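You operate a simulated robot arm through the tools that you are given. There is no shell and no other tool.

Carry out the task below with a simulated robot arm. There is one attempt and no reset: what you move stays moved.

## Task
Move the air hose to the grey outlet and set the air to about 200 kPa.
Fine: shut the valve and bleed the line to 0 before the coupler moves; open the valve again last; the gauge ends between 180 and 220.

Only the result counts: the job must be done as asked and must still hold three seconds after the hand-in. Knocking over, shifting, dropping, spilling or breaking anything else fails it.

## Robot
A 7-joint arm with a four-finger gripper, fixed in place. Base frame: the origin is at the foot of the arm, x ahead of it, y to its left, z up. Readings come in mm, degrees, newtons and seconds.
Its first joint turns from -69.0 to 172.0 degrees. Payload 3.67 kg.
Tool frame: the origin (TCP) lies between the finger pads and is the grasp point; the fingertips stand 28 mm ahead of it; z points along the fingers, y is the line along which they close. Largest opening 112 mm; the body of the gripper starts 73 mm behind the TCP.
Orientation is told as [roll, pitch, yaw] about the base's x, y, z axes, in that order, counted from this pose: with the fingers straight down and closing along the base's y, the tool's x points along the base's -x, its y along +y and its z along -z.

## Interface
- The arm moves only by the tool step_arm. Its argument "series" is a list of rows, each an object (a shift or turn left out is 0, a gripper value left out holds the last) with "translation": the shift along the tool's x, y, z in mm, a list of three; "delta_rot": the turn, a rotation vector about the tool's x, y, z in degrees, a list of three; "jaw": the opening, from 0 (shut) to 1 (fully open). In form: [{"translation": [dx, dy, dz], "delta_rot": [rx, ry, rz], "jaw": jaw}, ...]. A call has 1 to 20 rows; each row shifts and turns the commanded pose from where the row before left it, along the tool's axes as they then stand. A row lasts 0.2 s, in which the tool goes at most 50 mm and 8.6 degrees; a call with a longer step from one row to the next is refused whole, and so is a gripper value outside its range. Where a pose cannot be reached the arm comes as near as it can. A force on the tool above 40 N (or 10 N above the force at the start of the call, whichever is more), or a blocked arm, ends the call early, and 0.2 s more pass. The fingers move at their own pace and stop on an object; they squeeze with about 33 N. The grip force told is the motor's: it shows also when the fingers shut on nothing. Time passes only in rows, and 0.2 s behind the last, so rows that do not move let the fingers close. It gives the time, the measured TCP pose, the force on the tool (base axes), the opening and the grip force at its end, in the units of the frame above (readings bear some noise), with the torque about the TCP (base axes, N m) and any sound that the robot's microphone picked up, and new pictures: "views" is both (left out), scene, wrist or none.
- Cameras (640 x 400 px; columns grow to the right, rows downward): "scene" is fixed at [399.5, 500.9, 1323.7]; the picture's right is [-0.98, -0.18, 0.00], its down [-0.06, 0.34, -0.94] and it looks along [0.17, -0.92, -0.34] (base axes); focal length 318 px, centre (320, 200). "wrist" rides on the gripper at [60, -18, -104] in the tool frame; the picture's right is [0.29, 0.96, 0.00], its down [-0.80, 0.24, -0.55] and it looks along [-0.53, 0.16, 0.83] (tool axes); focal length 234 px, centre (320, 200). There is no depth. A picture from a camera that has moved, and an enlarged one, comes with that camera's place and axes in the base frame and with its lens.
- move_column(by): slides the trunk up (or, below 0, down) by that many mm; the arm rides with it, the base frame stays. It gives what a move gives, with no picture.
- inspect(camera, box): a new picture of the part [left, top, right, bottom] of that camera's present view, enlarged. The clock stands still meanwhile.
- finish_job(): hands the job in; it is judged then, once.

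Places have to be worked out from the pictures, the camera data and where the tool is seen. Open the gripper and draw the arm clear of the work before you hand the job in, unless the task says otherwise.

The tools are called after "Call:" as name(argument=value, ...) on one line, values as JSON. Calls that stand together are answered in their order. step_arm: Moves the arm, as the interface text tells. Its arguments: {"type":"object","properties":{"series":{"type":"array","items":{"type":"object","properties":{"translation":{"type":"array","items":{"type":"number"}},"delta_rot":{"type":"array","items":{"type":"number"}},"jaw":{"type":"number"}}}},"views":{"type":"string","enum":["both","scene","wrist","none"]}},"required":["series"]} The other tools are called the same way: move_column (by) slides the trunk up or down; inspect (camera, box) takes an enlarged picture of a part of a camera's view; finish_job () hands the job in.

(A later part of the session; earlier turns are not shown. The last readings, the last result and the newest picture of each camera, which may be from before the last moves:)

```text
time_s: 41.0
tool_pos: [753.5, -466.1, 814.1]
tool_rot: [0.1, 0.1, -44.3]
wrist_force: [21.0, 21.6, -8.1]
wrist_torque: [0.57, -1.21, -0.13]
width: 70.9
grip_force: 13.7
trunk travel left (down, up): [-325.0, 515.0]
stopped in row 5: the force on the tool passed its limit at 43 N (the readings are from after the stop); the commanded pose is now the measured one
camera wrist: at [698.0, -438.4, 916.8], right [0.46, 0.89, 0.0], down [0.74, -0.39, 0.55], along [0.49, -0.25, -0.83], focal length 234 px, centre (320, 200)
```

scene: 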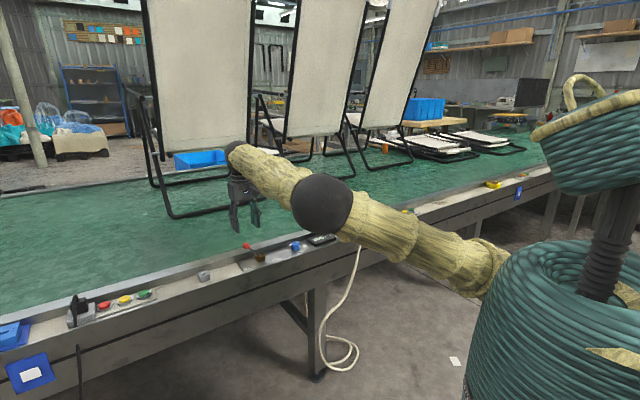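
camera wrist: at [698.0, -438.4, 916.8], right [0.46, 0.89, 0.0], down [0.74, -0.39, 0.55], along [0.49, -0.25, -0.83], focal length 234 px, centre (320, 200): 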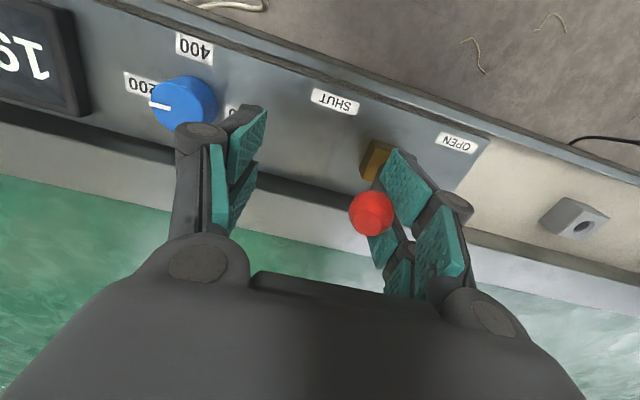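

Force rose to 43 N: the lever has reached a stop or jammed, and the gauge digits changed to 19x. I'll back off a little and inspect.

Call:
step_arm(series=[{"translation": [0, 10, 0], "jaw": 0.5}, {"translation": [0, 4, 0]}, {}], views="both")

Call:
inspect(camera="scene", box=[200, 220, 340, 290])

Call:
inspect(camera="wrist", box=[280, 80, 480, 240])

```text
time_s: 41.8
tool_pos: [761.8, -458.6, 815.2]
tool_rot: [-0.1, -0.2, -44.5]
wrist_force: [-5.2, 4.5, 2.1]
wrist_torque: [0.13, 0.06, 0.15]
width: 56.3
grip_force: 0.0
trunk travel left (down, up): [-325.0, 515.0]
camera wrist: at [705.2, -430.4, 919.2], right [0.46, 0.89, 0.0], down [0.74, -0.39, 0.55], along [0.49, -0.26, -0.83], focal length 234 px, centre (320, 200)
```

scene: 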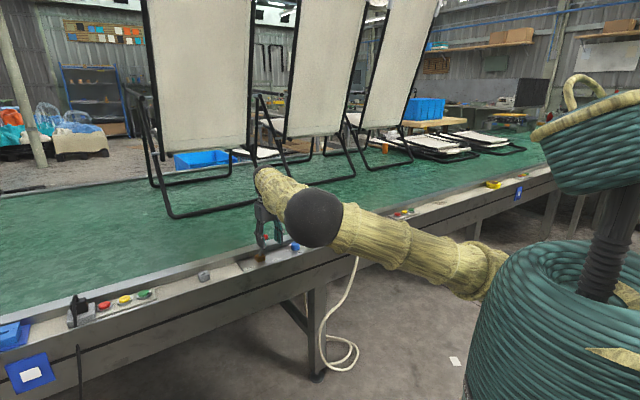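
wrist: 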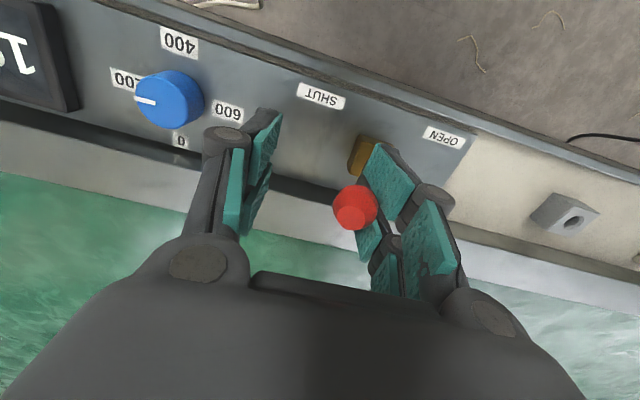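

```text
4.57 times, centred on (270, 255) of scene
camera zoom: at [399.5, 500.9, 1323.7], right [-0.98, -0.18, 0.0], down [-0.06, 0.34, -0.94], along [0.17, -0.92, -0.34], focal length 1453 px, centre (549, -51)
```

zoom: 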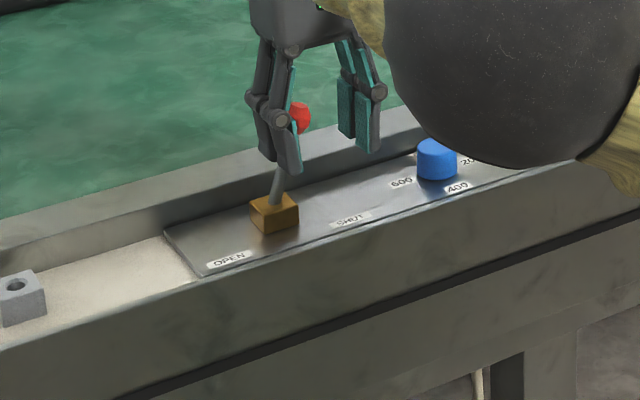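

```text
2.50 times, centred on (380, 160) of wrist
camera zoom: at [705.2, -430.4, 919.2], right [0.46, 0.89, 0.0], down [0.74, -0.39, 0.55], along [0.49, -0.26, -0.83], focal length 585 px, centre (170, 300)
```

zoom: 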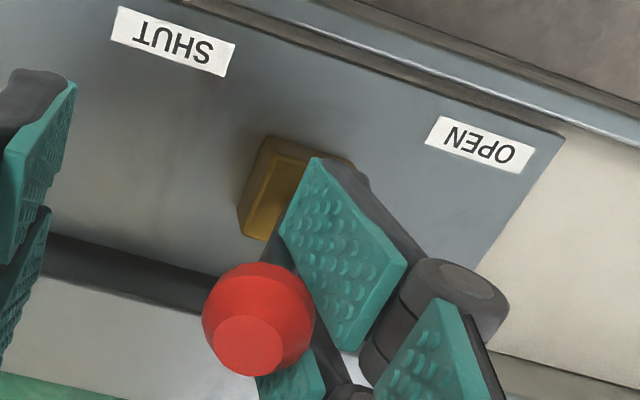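

The lever now leans slightly past vertical toward SHUT. I'll lift clear and look at the lever and the gauge.

Call:
step_arm(series=[{"translation": [0, 3, -20]}, {"translation": [0, 0, -30]}, {"translation": [0, -20, -30]}, {"translation": [0, -30, 0]}, {}], views="both")

Call:
inspect(camera="scene", box=[200, 220, 340, 290])

Call:
inspect(camera="wrist", box=[0, 0, 480, 200])

```text
time_s: 42.2
tool_pos: [760.9, -459.2, 817.3]
tool_rot: [-0.2, 0.7, -44.4]
wrist_force: [8.9, -9.0, -14.4]
wrist_torque: [-0.66, 0.18, -0.4]
width: 55.1
grip_force: 0.0
trunk travel left (down, up): [-325.0, 515.0]
stopped in row 1: the force on the tool passed its limit at 52 N (the readings are from after the stop); the commanded pose is now the measured one
camera wrist: at [707.3, -430.7, 922.0], right [0.47, 0.88, 0.0], down [0.74, -0.39, 0.54], along [0.48, -0.25, -0.84], focal length 234 px, centre (320, 200)
```

scene: 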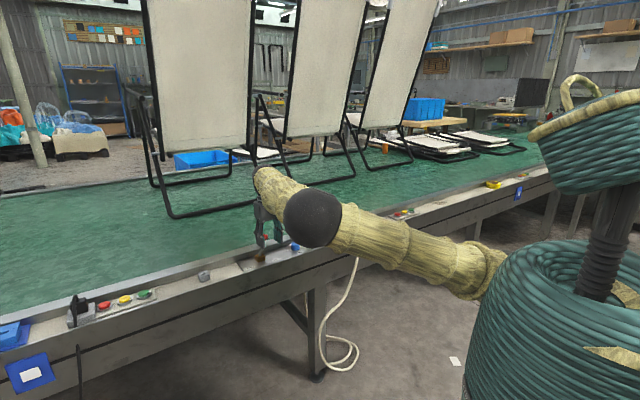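
wrist: 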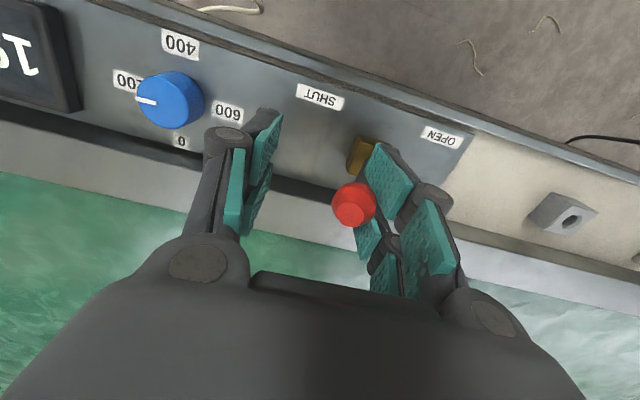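

```text
4.57 times, centred on (270, 255) of scene
camera zoom: at [399.5, 500.9, 1323.7], right [-0.98, -0.18, 0.0], down [-0.06, 0.34, -0.94], along [0.17, -0.92, -0.34], focal length 1453 px, centre (549, -51)
```

zoom: 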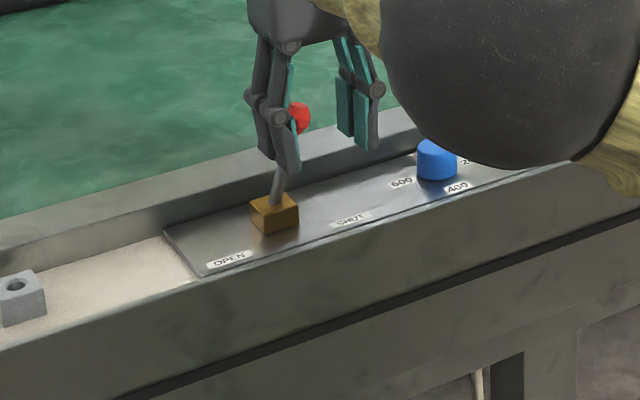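

```text
1.33 times, centred on (240, 100) of wrist
camera zoom: at [707.3, -430.7, 922.0], right [0.47, 0.88, 0.0], down [0.74, -0.39, 0.54], along [0.48, -0.25, -0.84], focal length 312 px, centre (427, 333)
```

zoom: 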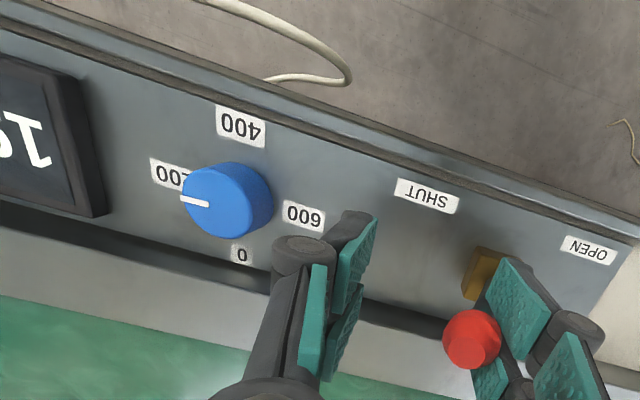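

Lifting caught 52 N, so the finger is still pressed against the lever (its jaw sprang back inward). I'll move the hand toward +u to free it without lifting.

Call:
step_arm(series=[{"translation": [0, 5, 0]}, {"translation": [0, 5, 0]}, {"translation": [0, 5, 0]}, {}], views="wrist")

Call:
inspect(camera="scene", box=[200, 220, 340, 290])

```text
time_s: 43.2
tool_pos: [771.9, -442.6, 822.2]
tool_rot: [-0.1, 0.6, -44.3]
wrist_force: [0.2, 0.8, 0.4]
wrist_torque: [-0.03, 0.04, 0.02]
width: 56.3
grip_force: 0.4
trunk travel left (down, up): [-325.0, 515.0]
camera wrist: at [716.9, -415.5, 927.4], right [0.46, 0.89, 0.0], down [0.74, -0.39, 0.55], along [0.48, -0.25, -0.84], focal length 234 px, centre (320, 200)
```

wrist: 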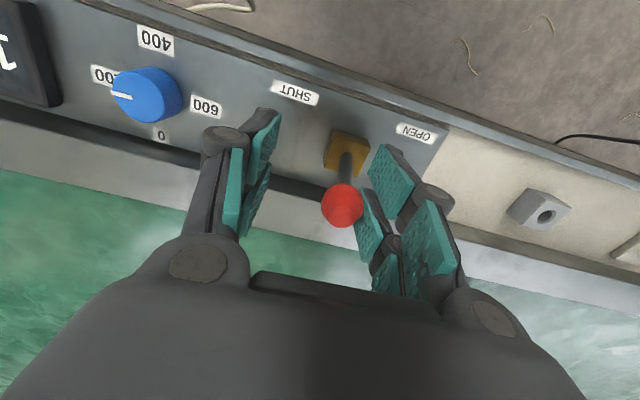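

```text
4.57 times, centred on (270, 255) of scene
camera zoom: at [399.5, 500.9, 1323.7], right [-0.98, -0.18, 0.0], down [-0.06, 0.34, -0.94], along [0.17, -0.92, -0.34], focal length 1453 px, centre (549, -51)
```

zoom: 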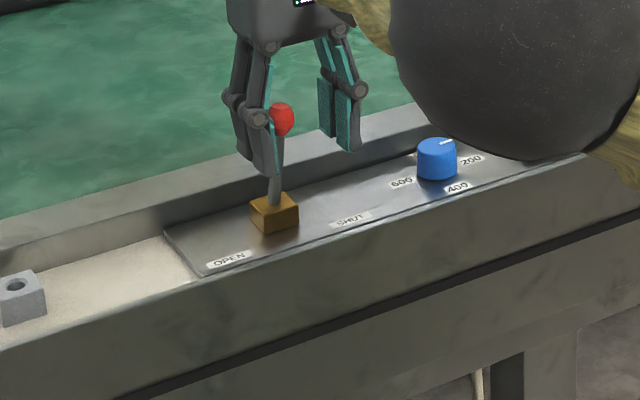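

Free again (force ≈ 0) with the lever about upright. I'll shift a bit more to +u and lift clear, then look at the gauge and lever.

Call:
step_arm(series=[{"translation": [0, 5, 0]}, {"translation": [0, 0, -10]}, {"translation": [0, 0, -20]}, {"translation": [0, 0, -30]}, {"translation": [0, -25, -10]}, {"translation": [0, -35, 0]}, {}], views="both")

Call:
inspect(camera="scene", box=[200, 220, 340, 290])

Call:
inspect(camera="wrist", box=[0, 0, 480, 200])

```text
time_s: 44.8
tool_pos: [732.8, -484.6, 891.5]
tool_rot: [-0.1, 0.6, -44.4]
wrist_force: [0.2, -0.1, -0.5]
wrist_torque: [0.02, 0.02, -0.04]
width: 55.9
grip_force: 0.1
trunk travel left (down, up): [-325.0, 515.0]
camera wrist: at [678.1, -457.1, 995.3], right [0.46, 0.89, 0.0], down [0.74, -0.39, 0.54], along [0.48, -0.25, -0.84], focal length 234 px, centre (320, 200)
```

scene: 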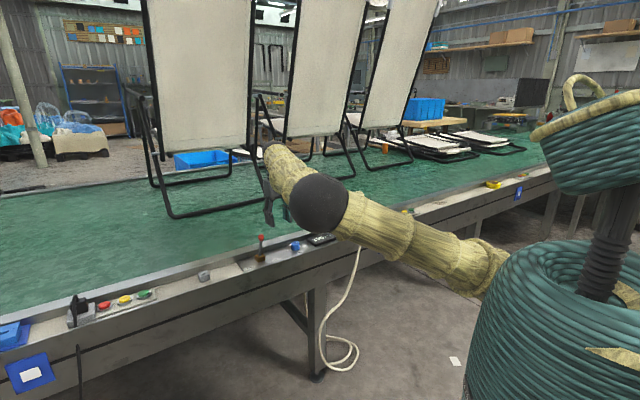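
wrist: 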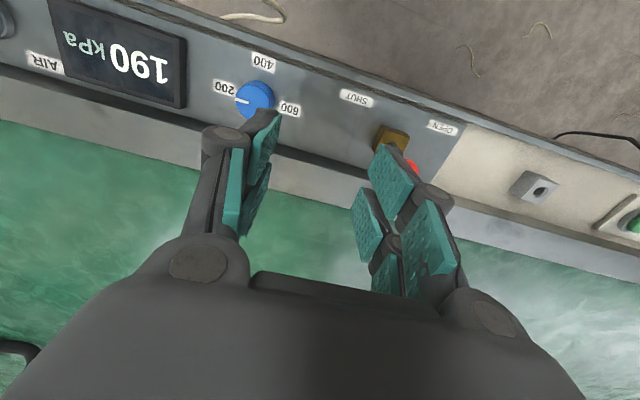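

```text
4.57 times, centred on (270, 255) of scene
camera zoom: at [399.5, 500.9, 1323.7], right [-0.98, -0.18, 0.0], down [-0.06, 0.34, -0.94], along [0.17, -0.92, -0.34], focal length 1453 px, centre (549, -51)
```

zoom: 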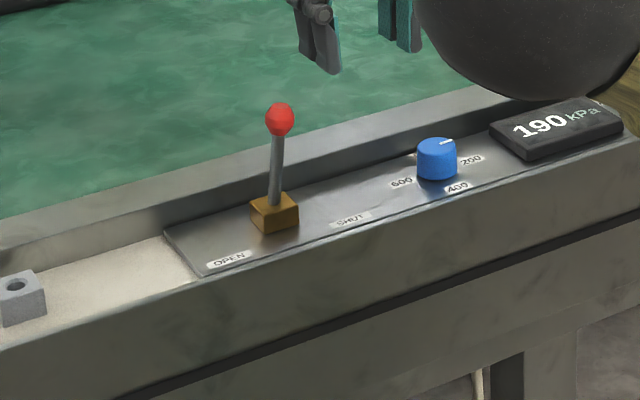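

```text
1.33 times, centred on (240, 100) of wrist
camera zoom: at [678.1, -457.1, 995.3], right [0.46, 0.89, 0.0], down [0.74, -0.39, 0.54], along [0.48, -0.25, -0.84], focal length 312 px, centre (427, 333)
```

zoom: 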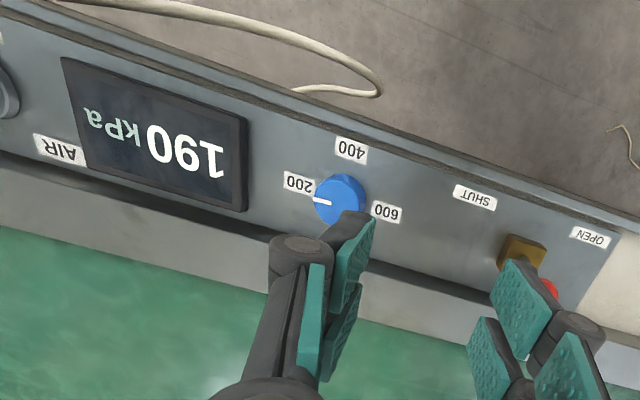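

The gauge holds at 190 and the lever stands about 10° past vertical, so it is not yet fully shut. I'll close the fingers into one stiff pusher, go to the +u side of the ball, and push at ball height.

Call:
step_arm(series=[{"translation": [0, 35, 0], "jaw": 0}, {"translation": [0, 35, 0]}, {"translation": [-1.5, 32, 0]}, {"translation": [0, 0, 25]}, {"translation": [0, 0, 24]}, {}], views="wrist")

Call:
inspect(camera="scene", box=[200, 220, 340, 290])

```text
time_s: 46.2
tool_pos: [805.0, -412.9, 841.5]
tool_rot: [-0.3, 0.6, -44.4]
wrist_force: [-0.2, -1.1, 0.0]
wrist_torque: [0.01, -0.01, 0.01]
width: 0.2
grip_force: 32.7
trunk travel left (down, up): [-325.0, 515.0]
camera wrist: at [750.6, -385.1, 945.9], right [0.46, 0.89, 0.0], down [0.74, -0.39, 0.54], along [0.48, -0.25, -0.84], focal length 234 px, centre (320, 200)
```

wrist: 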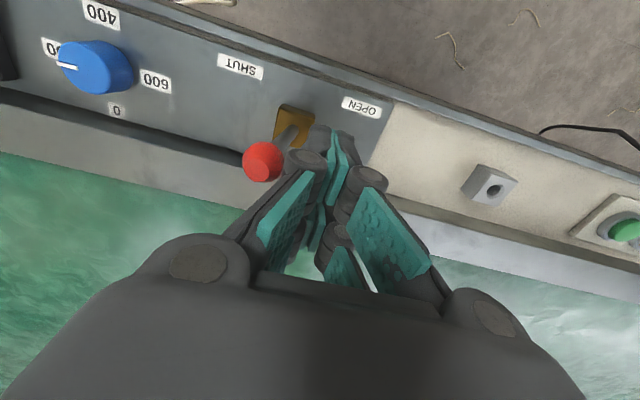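

```text
4.57 times, centred on (270, 255) of scene
camera zoom: at [399.5, 500.9, 1323.7], right [-0.98, -0.18, 0.0], down [-0.06, 0.34, -0.94], along [0.17, -0.92, -0.34], focal length 1453 px, centre (549, -51)
```

zoom: 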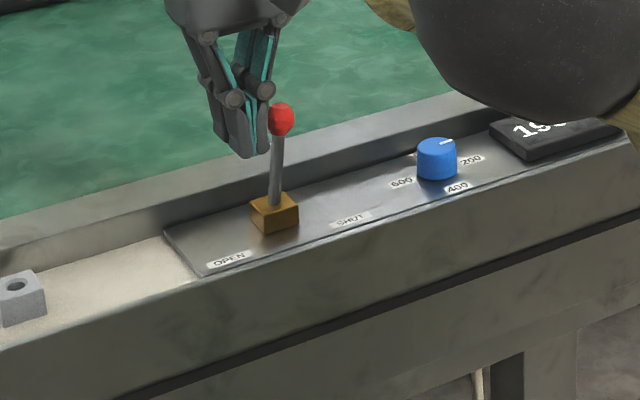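

The closed fingers stand just on the +u side of the ball. Pushing along -u with a slight descent.

Call:
step_arm(series=[{"translation": [0, -6, 0]}, {"translation": [0, -6, 0]}, {"translation": [0, -6, 1]}, {"translation": [0, -6, 2]}, {"translation": [0, -6, 2]}, {"translation": [0, -6, 2]}, {"translation": [0, -5, 2]}], views="wrist")

Call:
inspect(camera="scene", box=[200, 220, 340, 290])

```text
time_s: 47.8
tool_pos: [776.1, -442.5, 833.3]
tool_rot: [-0.1, 0.6, -44.5]
wrist_force: [0.5, 0.1, 0.2]
wrist_torque: [-0.05, -0.01, 0.0]
width: 0.2
grip_force: 33.2
trunk travel left (down, up): [-325.0, 515.0]
camera wrist: at [721.9, -414.5, 937.0], right [0.46, 0.89, 0.0], down [0.74, -0.39, 0.54], along [0.48, -0.25, -0.84], focal length 234 px, centre (320, 200)
```

wrist: 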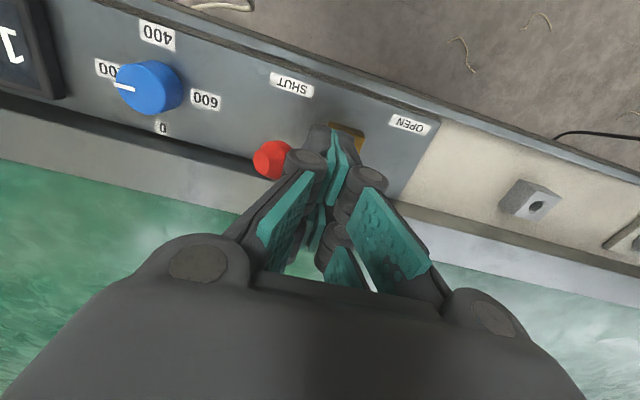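

```text
4.57 times, centred on (270, 255) of scene
camera zoom: at [399.5, 500.9, 1323.7], right [-0.98, -0.18, 0.0], down [-0.06, 0.34, -0.94], along [0.17, -0.92, -0.34], focal length 1453 px, centre (549, -51)
```

zoom: 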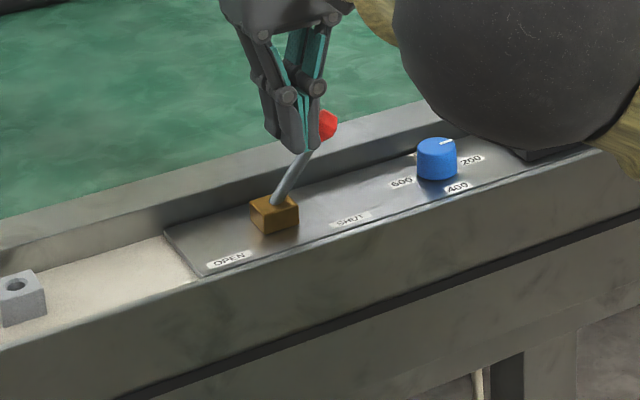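

The lever now leans well toward SHUT with almost no force. A few more small steps to reach its stop.

Call:
step_arm(series=[{"translation": [0, -4, 2]}, {"translation": [0, -4, 2]}, {"translation": [0, -4, 2]}, {"translation": [0, -4, 2]}], views="wrist")

Call:
inspect(camera="scene", box=[200, 220, 340, 290])

```text
time_s: 48.7
tool_pos: [773.0, -446.4, 829.1]
tool_rot: [0.2, 0.3, -44.1]
wrist_force: [20.5, 30.3, 3.6]
wrist_torque: [0.52, -0.35, -0.06]
width: 0.2
grip_force: 33.3
trunk travel left (down, up): [-325.0, 515.0]
stopped in row 4: the force on the tool passed its limit at 46 N (the readings are from after the stop); the commanded pose is now the measured one
camera wrist: at [716.4, -419.4, 933.4], right [0.46, 0.89, 0.01], down [0.74, -0.38, 0.55], along [0.49, -0.25, -0.83], focal length 234 px, centre (320, 200)
```

wrist: 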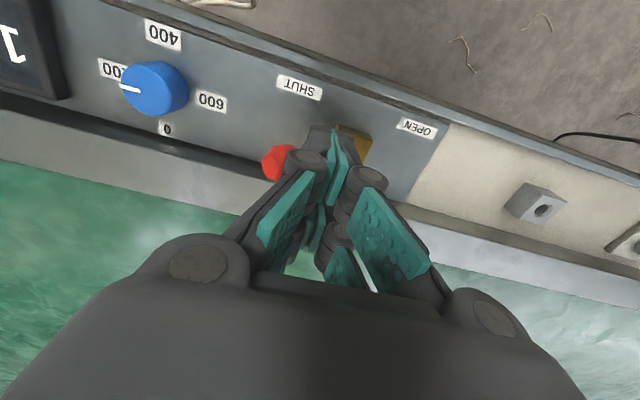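

```text
4.57 times, centred on (270, 255) of scene
camera zoom: at [399.5, 500.9, 1323.7], right [-0.98, -0.18, 0.0], down [-0.06, 0.34, -0.94], along [0.17, -0.92, -0.34], focal length 1453 px, centre (549, -51)
```

zoom: 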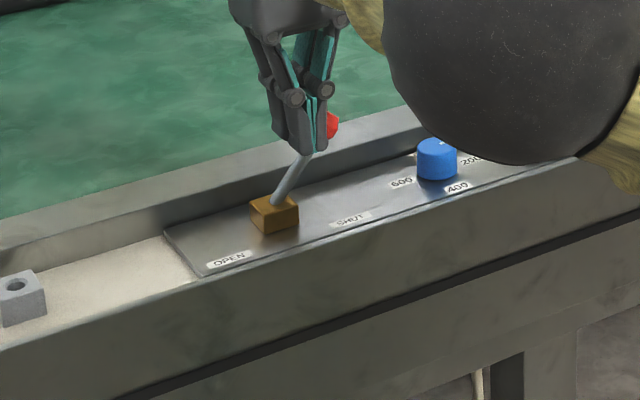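

That is the SHUT stop. I back off along +u, lift clear and view the lever and gauge from above the knob.

Call:
step_arm(series=[{"translation": [0, 6, 0]}, {"translation": [0, 8, 0]}, {"translation": [0, 8, -10]}, {"translation": [0, 0, -25]}, {"translation": [0, 0, -30]}, {}], views="wrist")

Call:
inspect(camera="scene", box=[200, 220, 340, 290])

```text
time_s: 50.1
tool_pos: [783.3, -435.0, 892.3]
tool_rot: [0.1, 0.4, -44.2]
wrist_force: [0.2, -0.4, 0.6]
wrist_torque: [0.0, -0.05, 0.01]
width: 0.4
grip_force: 33.1
trunk travel left (down, up): [-325.0, 515.0]
camera wrist: at [729.1, -408.0, 997.7], right [0.46, 0.89, 0.0], down [0.74, -0.39, 0.55], along [0.49, -0.25, -0.84], focal length 234 px, centre (320, 200)
```

wrist: 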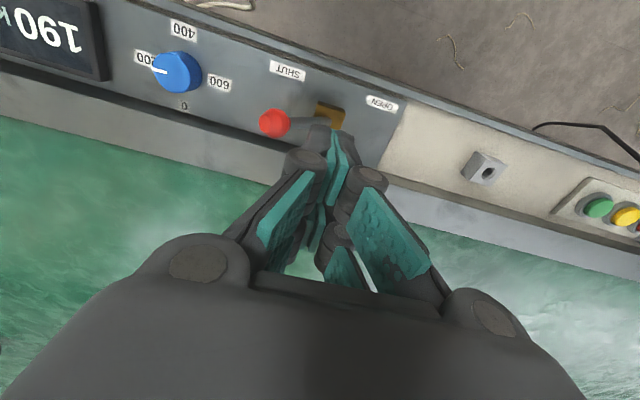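

```text
4.57 times, centred on (270, 255) of scene
camera zoom: at [399.5, 500.9, 1323.7], right [-0.98, -0.18, 0.0], down [-0.06, 0.34, -0.94], along [0.17, -0.92, -0.34], focal length 1453 px, centre (549, -51)
```

zoom: 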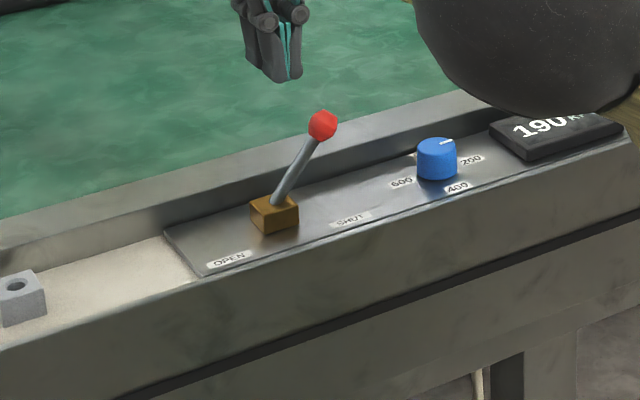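

The lever holds at SHUT. Now I travel along the rail at z≈892 to the bleed button, estimated at (521, -691.5) with its top at 751.

Call:
step_arm(series=[{"translation": [1.2, -45.8, 0]}, {"translation": [1.2, -45.8, 0]}, {"translation": [1.2, -45.8, 0]}, {"translation": [1.2, -45.8, 0]}, {"translation": [1.2, -45.8, 0]}, {"translation": [1.2, -45.8, 0]}, {"translation": [1.2, -45.8, 0]}, {"translation": [1.0, -45.8, 0]}, {}], views="both")

Call:
inspect(camera="wrist", box=[200, 40, 440, 190])

```text
time_s: 52.1
tool_pos: [521.5, -691.9, 892.6]
tool_rot: [0.1, 0.3, -44.2]
wrist_force: [-0.7, -0.5, 0.2]
wrist_torque: [0.0, -0.01, 0.0]
width: 0.3
grip_force: 32.9
trunk travel left (down, up): [-325.0, 515.0]
camera wrist: at [466.5, -664.6, 997.5], right [0.46, 0.89, 0.0], down [0.74, -0.39, 0.55], along [0.49, -0.25, -0.84], focal length 234 px, centre (320, 200)
```

scene: 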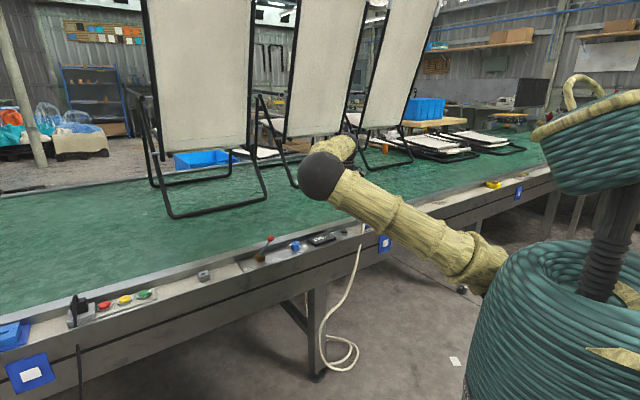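
wrist: 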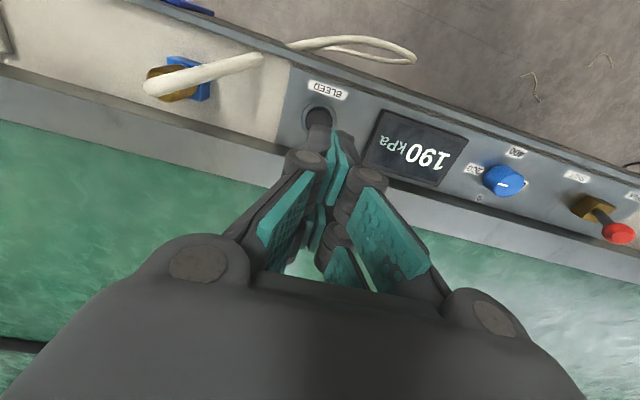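

```text
2.67 times, centred on (320, 115) of wrist
camera zoom: at [466.5, -664.6, 997.5], right [0.46, 0.89, 0.0], down [0.74, -0.39, 0.55], along [0.49, -0.25, -0.84], focal length 624 px, centre (320, 427)
```

zoom: 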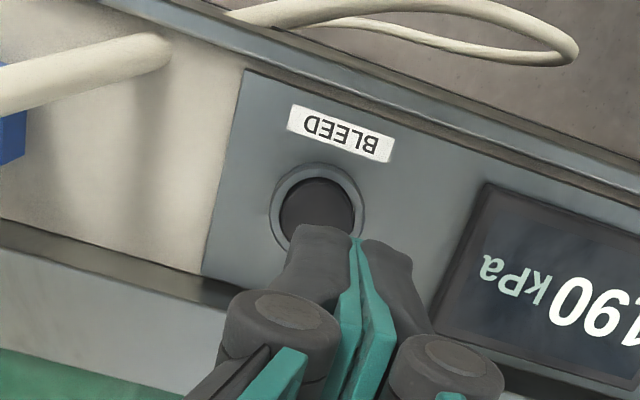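

The button centres at (520.2, -693.1), within 2 mm of my TCP line. I'll descend to just above it.

Call:
step_arm(series=[{"translation": [0, -1.8, 35]}, {"translation": [0, 0, 35]}, {"translation": [0, 0, 30]}, {"translation": [0, 0, 8]}, {}], views="wrist")

```text
time_s: 53.3
tool_pos: [520.9, -691.2, 783.4]
tool_rot: [0.1, 0.4, -44.2]
wrist_force: [-0.1, 0.8, 1.0]
wrist_torque: [0.02, 0.0, 0.04]
width: 0.0
grip_force: 33.2
trunk travel left (down, up): [-325.0, 515.0]
camera wrist: at [465.2, -663.8, 888.7], right [0.46, 0.89, 0.0], down [0.74, -0.39, 0.55], along [0.49, -0.25, -0.84], focal length 234 px, centre (320, 200)
```

wrist: 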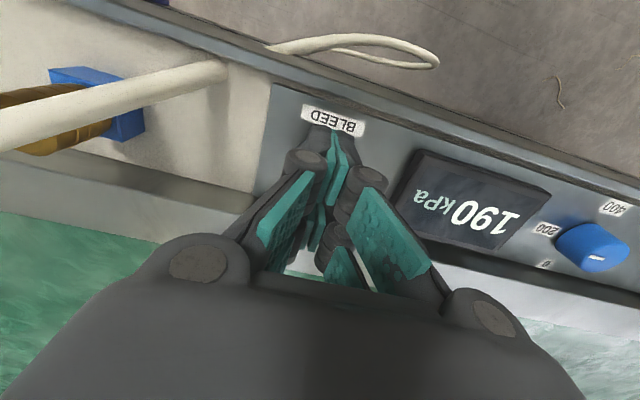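

Just above the button with no contact yet. Pressing down in 1.5 mm steps.

Call:
step_arm(series=[{"translation": [0, 0, 1.5]}, {"translation": [0, 0, 1.5]}, {"translation": [0, 0, 1.5]}, {"translation": [0, 0, 1.5]}], views="wrist")

```text
time_s: 54.3
tool_pos: [521.5, -690.4, 778.9]
tool_rot: [0.1, 0.2, -44.2]
wrist_force: [0.3, 0.2, 2.5]
wrist_torque: [-0.01, 0.01, -0.03]
width: 6.0
grip_force: 35.4
trunk travel left (down, up): [-325.0, 515.0]
heard: click
camera wrist: at [465.5, -664.3, 883.3], right [0.46, 0.89, 0.0], down [0.74, -0.39, 0.55], along [0.49, -0.25, -0.84], focal length 234 px, centre (320, 200)
```

wrist: 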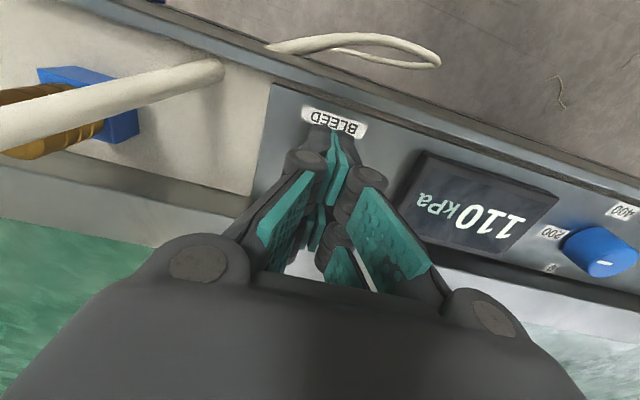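

A click, and the gauge has dropped to 110. Holding the button down.

Call:
step_arm(series=[{"translation": [0, 0, 0.5]}, {}, {}, {}, {}, {}, {}, {}, {}, {}], views="wrist")

```text
time_s: 56.5
tool_pos: [520.7, -691.0, 778.7]
tool_rot: [0.1, 0.2, -44.3]
wrist_force: [-0.4, -0.6, 2.8]
wrist_torque: [-0.02, 0.0, -0.04]
width: 6.1
grip_force: 35.9
trunk travel left (down, up): [-325.0, 515.0]
camera wrist: at [465.6, -664.3, 882.6], right [0.46, 0.89, 0.0], down [0.74, -0.39, 0.55], along [0.49, -0.25, -0.84], focal length 234 px, centre (320, 200)
```

wrist: 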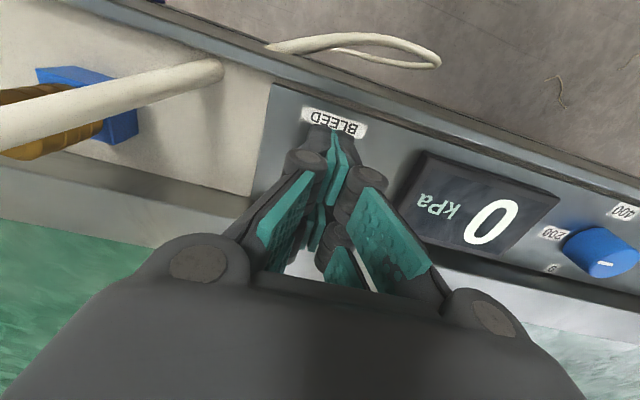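

The gauge reads 0. I'll hold another second, then lift and check that it stays at 0 while moving to view the coupler.

Call:
step_arm(series=[{}, {}, {}, {}, {}, {"translation": [0, 0, -15]}, {"translation": [0, 0, -35]}, {"translation": [0, 0, -35]}, {"translation": [0, 0, -35]}, {"translation": [0, -35, 0], "jaw": 0.6}, {"translation": [0, -35, 0]}, {}], views="both")

Call:
inspect(camera="wrist", box=[200, 40, 440, 190])

Call:
inspect(camera="scene", box=[320, 190, 440, 280])

```text
time_s: 59.1
tool_pos: [472.4, -743.2, 898.2]
tool_rot: [0.1, 0.3, -44.2]
wrist_force: [0.0, 0.3, 0.0]
wrist_torque: [-0.01, 0.01, 0.0]
width: 66.9
grip_force: 0.1
trunk travel left (down, up): [-325.0, 515.0]
camera wrist: at [417.1, -715.8, 1003.0], right [0.46, 0.89, 0.0], down [0.74, -0.39, 0.55], along [0.49, -0.25, -0.84], focal length 234 px, centre (320, 200)
```

scene: 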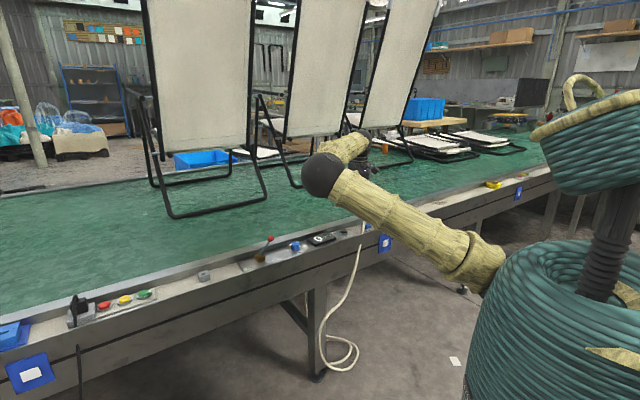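
wrist: 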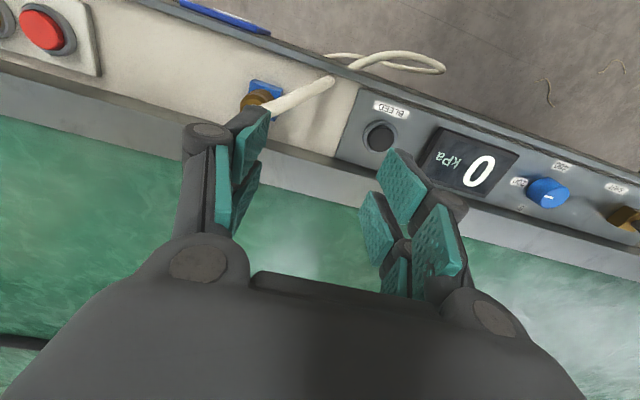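

```text
2.67 times, centred on (320, 115) of wrist
camera zoom: at [417.1, -715.8, 1003.0], right [0.46, 0.89, 0.0], down [0.74, -0.39, 0.55], along [0.49, -0.25, -0.84], focal length 624 px, centre (320, 427)
```

zoom: 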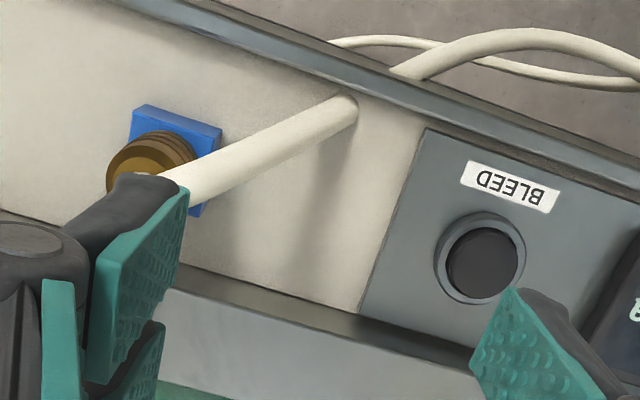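

```text
4.44 times, centred on (380, 235) of scene
camera zoom: at [399.5, 500.9, 1323.7], right [-0.98, -0.18, 0.0], down [-0.06, 0.34, -0.94], along [0.17, -0.92, -0.34], focal length 1412 px, centre (53, 44)
```

zoom: 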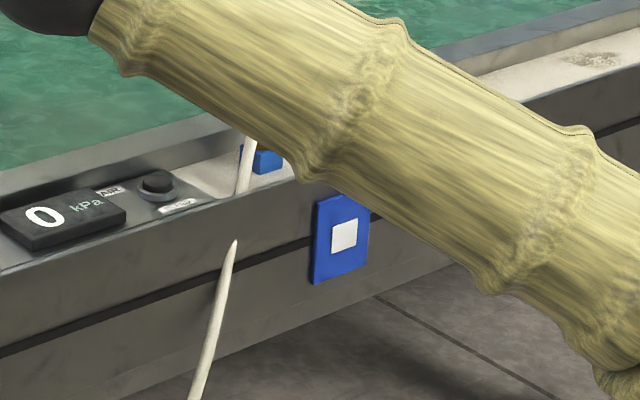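

The gauge stays at 0 with the lever at SHUT, so the coupler may move. For reach to the grey outlet (r≈972) a higher shoulder should suit better on this rail line, so I raise the trunk 150 mm first.

Call:
move_column(by=150)

Call:
step_arm(series=[{"translation": [0, 0, 40]}, {"translation": [0, 0, 40]}, {"translation": [0, 0, 40]}, {"translation": [0, -8, 20], "delta_rot": [0, 0, 7]}, {"translation": [0, 0, 0], "delta_rot": [0, 0, 7]}, {"translation": [0, 0, 0], "delta_rot": [0, 0, 7]}, {"translation": [0, 0, 0], "delta_rot": [0, 0, 7]}, {"translation": [0, 0, 0], "delta_rot": [0, 0, 7]}, {}], views="both")

```text
time_s: 60.8
tool_pos: [473.0, -742.8, 1047.6]
tool_rot: [0.1, 0.4, -44.2]
wrist_force: [0.5, -0.2, 0.7]
wrist_torque: [0.0, 0.01, 0.0]
width: 67.0
grip_force: 0.0
trunk travel left (down, up): [-475.0, 365.0]
```

```text
time_s: 62.8
tool_pos: [466.7, -748.5, 908.6]
tool_rot: [-0.1, 0.3, -79.3]
wrist_force: [0.2, -0.2, -0.5]
wrist_torque: [0.0, -0.01, -0.02]
width: 67.1
grip_force: 0.1
trunk travel left (down, up): [-475.0, 365.0]
camera wrist: at [437.8, -694.1, 1012.5], right [0.89, 0.46, 0.0], down [0.39, -0.74, 0.55], along [0.25, -0.49, -0.84], focal length 234 px, centre (320, 200)
```

scene: 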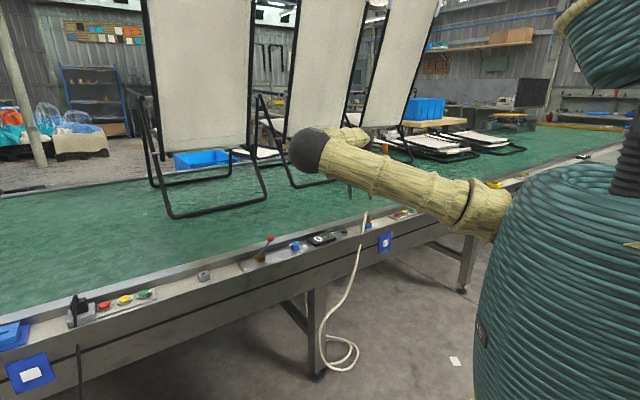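
wrist: 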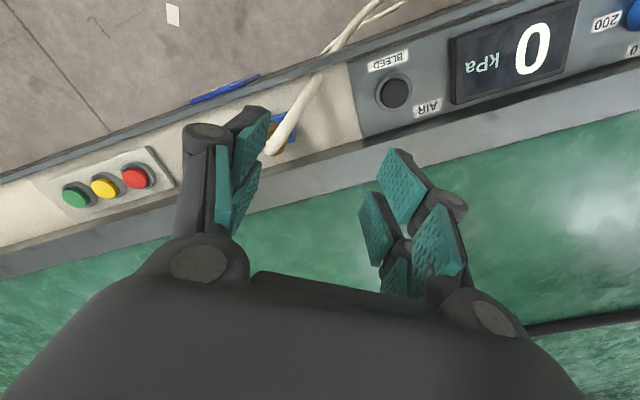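

Yaw -79 is reachable here. Moving above the coupler at about (425, -779) for a measuring view.

Call:
step_arm(series=[{"translation": [-11, -23.4, 0]}, {"translation": [-11, -23.4, 0]}, {}], views="both")

Call:
inspect(camera="wrist", box=[240, 40, 440, 190])

Call:
inspect(camera="scene", box=[340, 190, 420, 240])

```text
time_s: 63.6
tool_pos: [423.7, -777.5, 909.0]
tool_rot: [-0.1, 0.3, -79.2]
wrist_force: [-0.2, 0.5, 0.5]
wrist_torque: [0.03, 0.0, 0.0]
width: 67.2
grip_force: 0.0
trunk travel left (down, up): [-475.0, 365.0]
camera wrist: at [395.7, -724.8, 1013.3], right [0.89, 0.46, 0.0], down [0.39, -0.74, 0.55], along [0.25, -0.49, -0.84], focal length 234 px, centre (320, 200)
```

scene: 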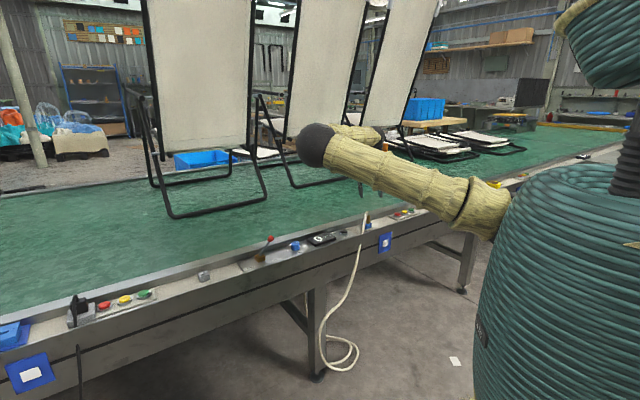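
wrist: 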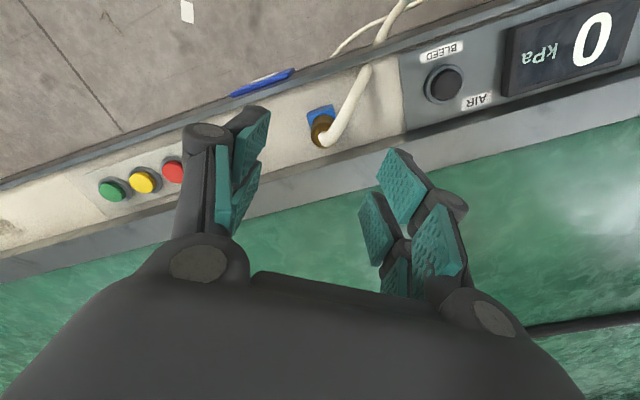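

```text
2.67 times, centred on (340, 115) of wrist
camera zoom: at [395.7, -724.8, 1013.3], right [0.89, 0.46, 0.0], down [0.39, -0.74, 0.55], along [0.25, -0.49, -0.84], focal length 624 px, centre (267, 427)
```

zoom: 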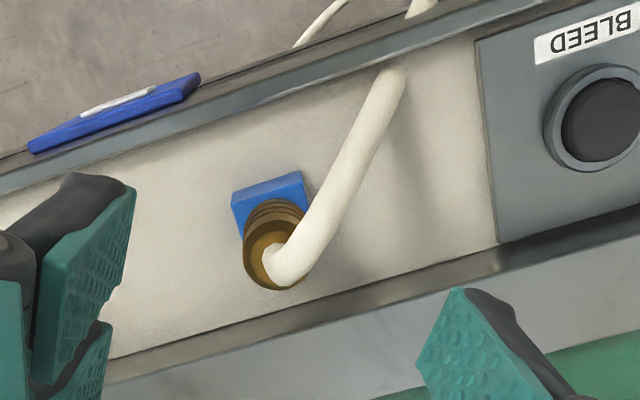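

```text
8.00 times, centred on (380, 215) of scene
camera zoom: at [399.5, 500.9, 1323.7], right [-0.98, -0.18, 0.0], down [-0.06, 0.34, -0.94], along [0.17, -0.92, -0.34], focal length 2542 px, centre (-160, 80)
```

zoom: 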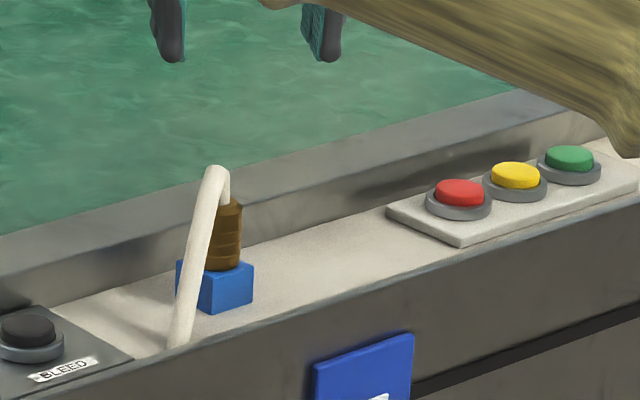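

The coupler axis measures about (431, -786.5), diameter ~22 mm, top z≈794, with the hose leaving toward +y between where the fingers will be. I'll centre over it and descend to z=850 for a check.

Call:
step_arm(series=[{"translation": [-10, 5.5, 0], "jaw": 0.6}, {"translation": [0, 0, 30]}, {"translation": [0, 0, 29]}, {}], views="both")

Call:
inspect(camera="wrist", box=[220, 60, 420, 210])

Call:
inspect(camera="scene", box=[340, 190, 420, 240])

```text
time_s: 64.6
tool_pos: [432.2, -787.4, 849.8]
tool_rot: [-0.1, 0.3, -79.2]
wrist_force: [0.2, 0.1, -0.8]
wrist_torque: [0.0, 0.01, -0.01]
width: 67.3
grip_force: 0.2
trunk travel left (down, up): [-475.0, 365.0]
camera wrist: at [403.2, -732.9, 953.9], right [0.89, 0.46, 0.0], down [0.39, -0.74, 0.55], along [0.25, -0.49, -0.84], focal length 234 px, centre (320, 200)
```

scene: 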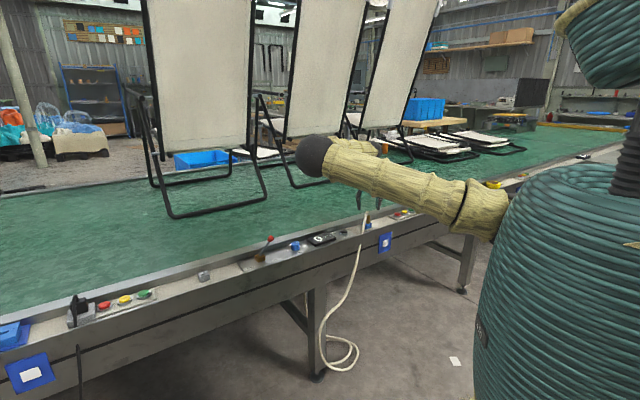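
wrist: 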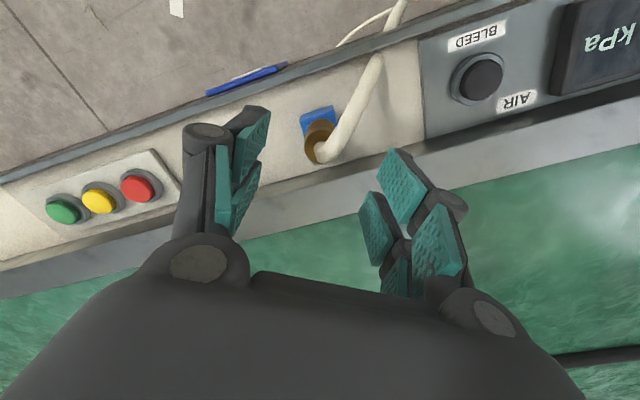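

```text
2.67 times, centred on (320, 135) of wrist
camera zoom: at [403.2, -732.9, 953.9], right [0.89, 0.46, 0.0], down [0.39, -0.74, 0.55], along [0.25, -0.49, -0.84], focal length 624 px, centre (320, 373)
```

zoom: 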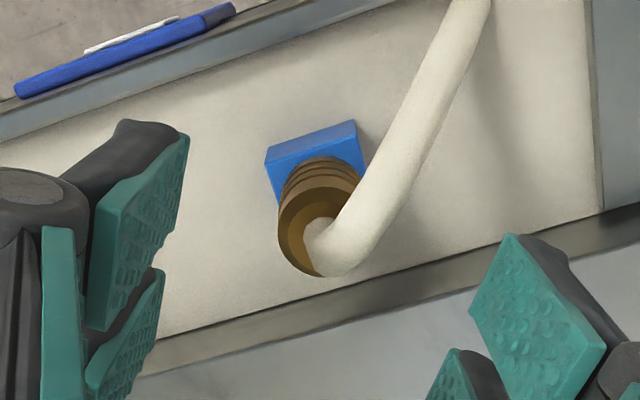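

```text
8.00 times, centred on (380, 215) of scene
camera zoom: at [399.5, 500.9, 1323.7], right [-0.98, -0.18, 0.0], down [-0.06, 0.34, -0.94], along [0.17, -0.92, -0.34], focal length 2542 px, centre (-160, 80)
```

zoom: 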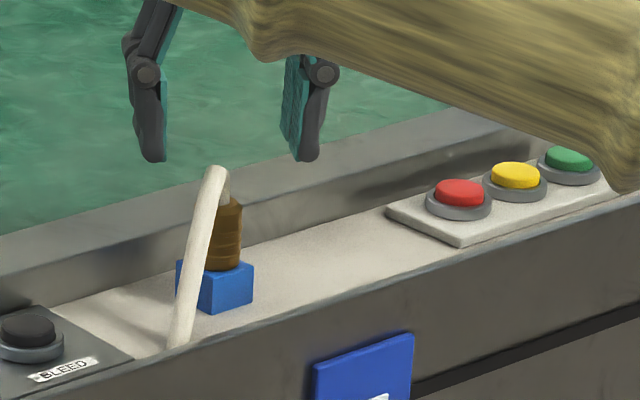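

Both views agree the coupler is centred between the fingers within about 2 mm. Descending to z=790 and closing on it.

Call:
step_arm(series=[{"translation": [0, 0, 25]}, {"translation": [0, 0, 20]}, {"translation": [0, 0, 14]}, {}], views="wrist")

Call:
inspect(camera="scene", box=[340, 190, 420, 240])

```text
time_s: 65.6
tool_pos: [431.2, -787.4, 790.5]
tool_rot: [-0.1, 0.3, -79.2]
wrist_force: [0.2, -0.2, -0.2]
wrist_torque: [-0.01, 0.04, -0.01]
width: 67.1
grip_force: 0.0
trunk travel left (down, up): [-475.0, 365.0]
camera wrist: at [402.6, -733.4, 894.8], right [0.89, 0.46, 0.0], down [0.39, -0.74, 0.55], along [0.25, -0.49, -0.84], focal length 234 px, centre (320, 200)
```

wrist: 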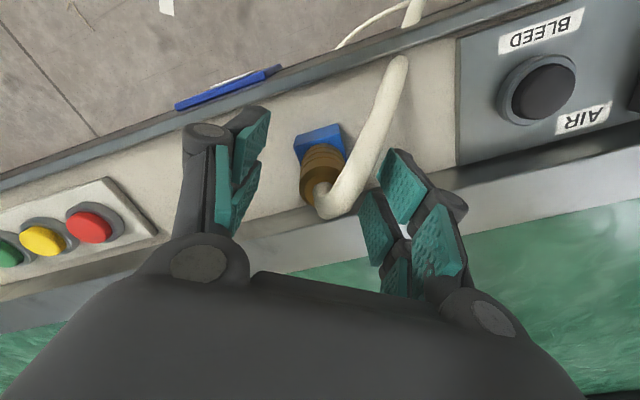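

```text
8.00 times, centred on (380, 215) of scene
camera zoom: at [399.5, 500.9, 1323.7], right [-0.98, -0.18, 0.0], down [-0.06, 0.34, -0.94], along [0.17, -0.92, -0.34], focal length 2542 px, centre (-160, 80)
```

zoom: 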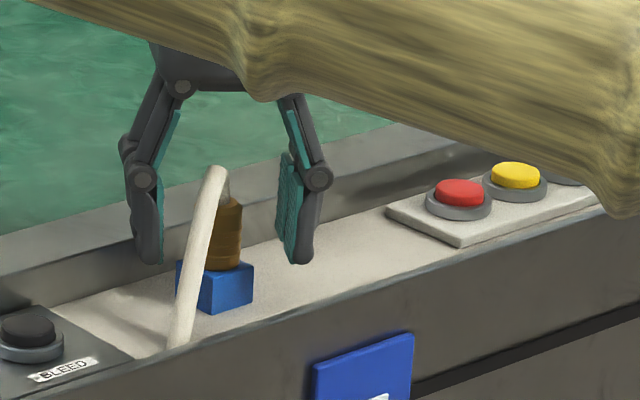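

The fingers straddle the coupler with tips just above the blue block. Closing.

Call:
step_arm(series=[{"jaw": 0}, {}, {}, {}], views="wrist")

Call:
inspect(camera="scene", box=[340, 190, 420, 240])

```text
time_s: 66.6
tool_pos: [433.6, -786.4, 789.4]
tool_rot: [-0.2, 0.3, -79.2]
wrist_force: [18.9, 14.4, -1.6]
wrist_torque: [0.44, -0.55, 0.14]
width: 22.5
grip_force: 32.7
trunk travel left (down, up): [-475.0, 365.0]
camera wrist: at [404.3, -733.0, 894.5], right [0.89, 0.46, 0.0], down [0.39, -0.74, 0.55], along [0.25, -0.49, -0.84], focal length 234 px, centre (320, 200)
```

wrist: 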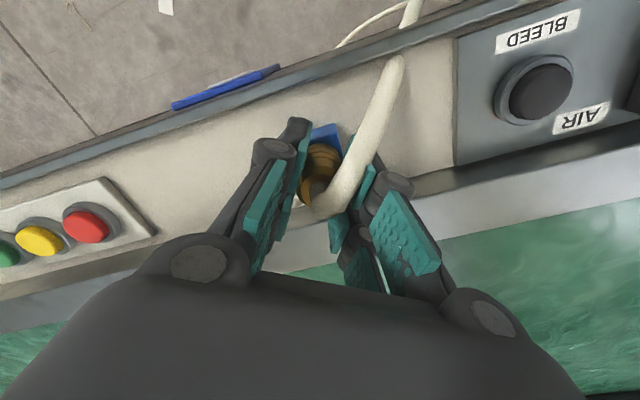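

```text
8.00 times, centred on (380, 215) of scene
camera zoom: at [399.5, 500.9, 1323.7], right [-0.98, -0.18, 0.0], down [-0.06, 0.34, -0.94], along [0.17, -0.92, -0.34], focal length 2542 px, centre (-160, 80)
```

zoom: 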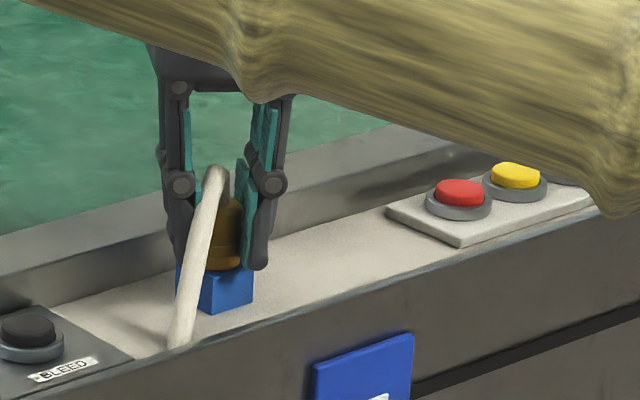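

Gripped at 22.5 mm, with a 24 N side load from a ~2 mm offset. I'll shift the hand to relieve it before pulling up.

Call:
step_arm(series=[{"translation": [0.5, 1.2, 0]}, {"translation": [0.5, 1.2, 0]}, {}], views="none")

```text
time_s: 67.4
tool_pos: [432.0, -787.1, 790.2]
tool_rot: [-0.2, 0.3, -79.4]
wrist_force: [12.5, -0.2, 1.8]
wrist_torque: [0.0, -0.36, 0.22]
width: 22.7
grip_force: 33.0
trunk travel left (down, up): [-475.0, 365.0]
```

Load is down to 12 N along x; one more small shift, then a gentle pull up in 3 mm steps.

Call:
step_arm(series=[{"translation": [0, 1.3, 0]}, {}, {"translation": [0, 0, -2]}, {"translation": [0, 0, -2]}, {"translation": [0, 0, -2]}], views="wrist")

Call:
inspect(camera="scene", box=[340, 190, 420, 240])

```text
time_s: 68.6
tool_pos: [433.7, -786.6, 794.1]
tool_rot: [-0.1, 0.4, -79.3]
wrist_force: [-3.8, -3.7, -1.8]
wrist_torque: [-0.17, 0.11, -0.01]
width: 22.5
grip_force: 32.9
trunk travel left (down, up): [-475.0, 365.0]
camera wrist: at [405.5, -731.4, 899.9], right [0.89, 0.46, 0.0], down [0.39, -0.74, 0.55], along [0.25, -0.49, -0.84], focal length 234 px, centre (320, 200)
```

wrist: 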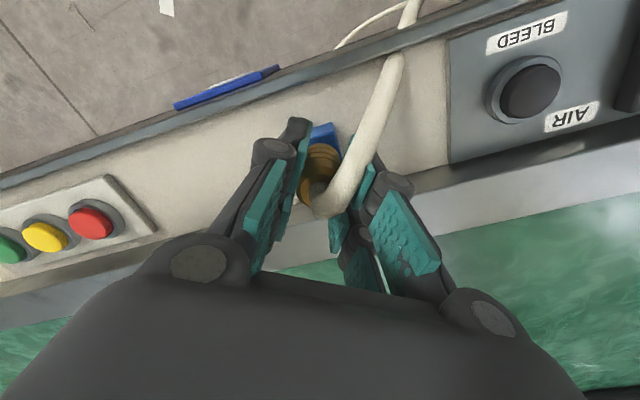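

```text
8.00 times, centred on (380, 215) of scene
camera zoom: at [399.5, 500.9, 1323.7], right [-0.98, -0.18, 0.0], down [-0.06, 0.34, -0.94], along [0.17, -0.92, -0.34], focal length 2542 px, centre (-160, 80)
```

zoom: 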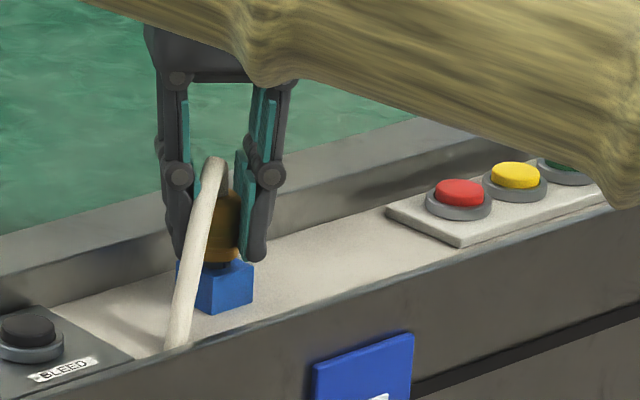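

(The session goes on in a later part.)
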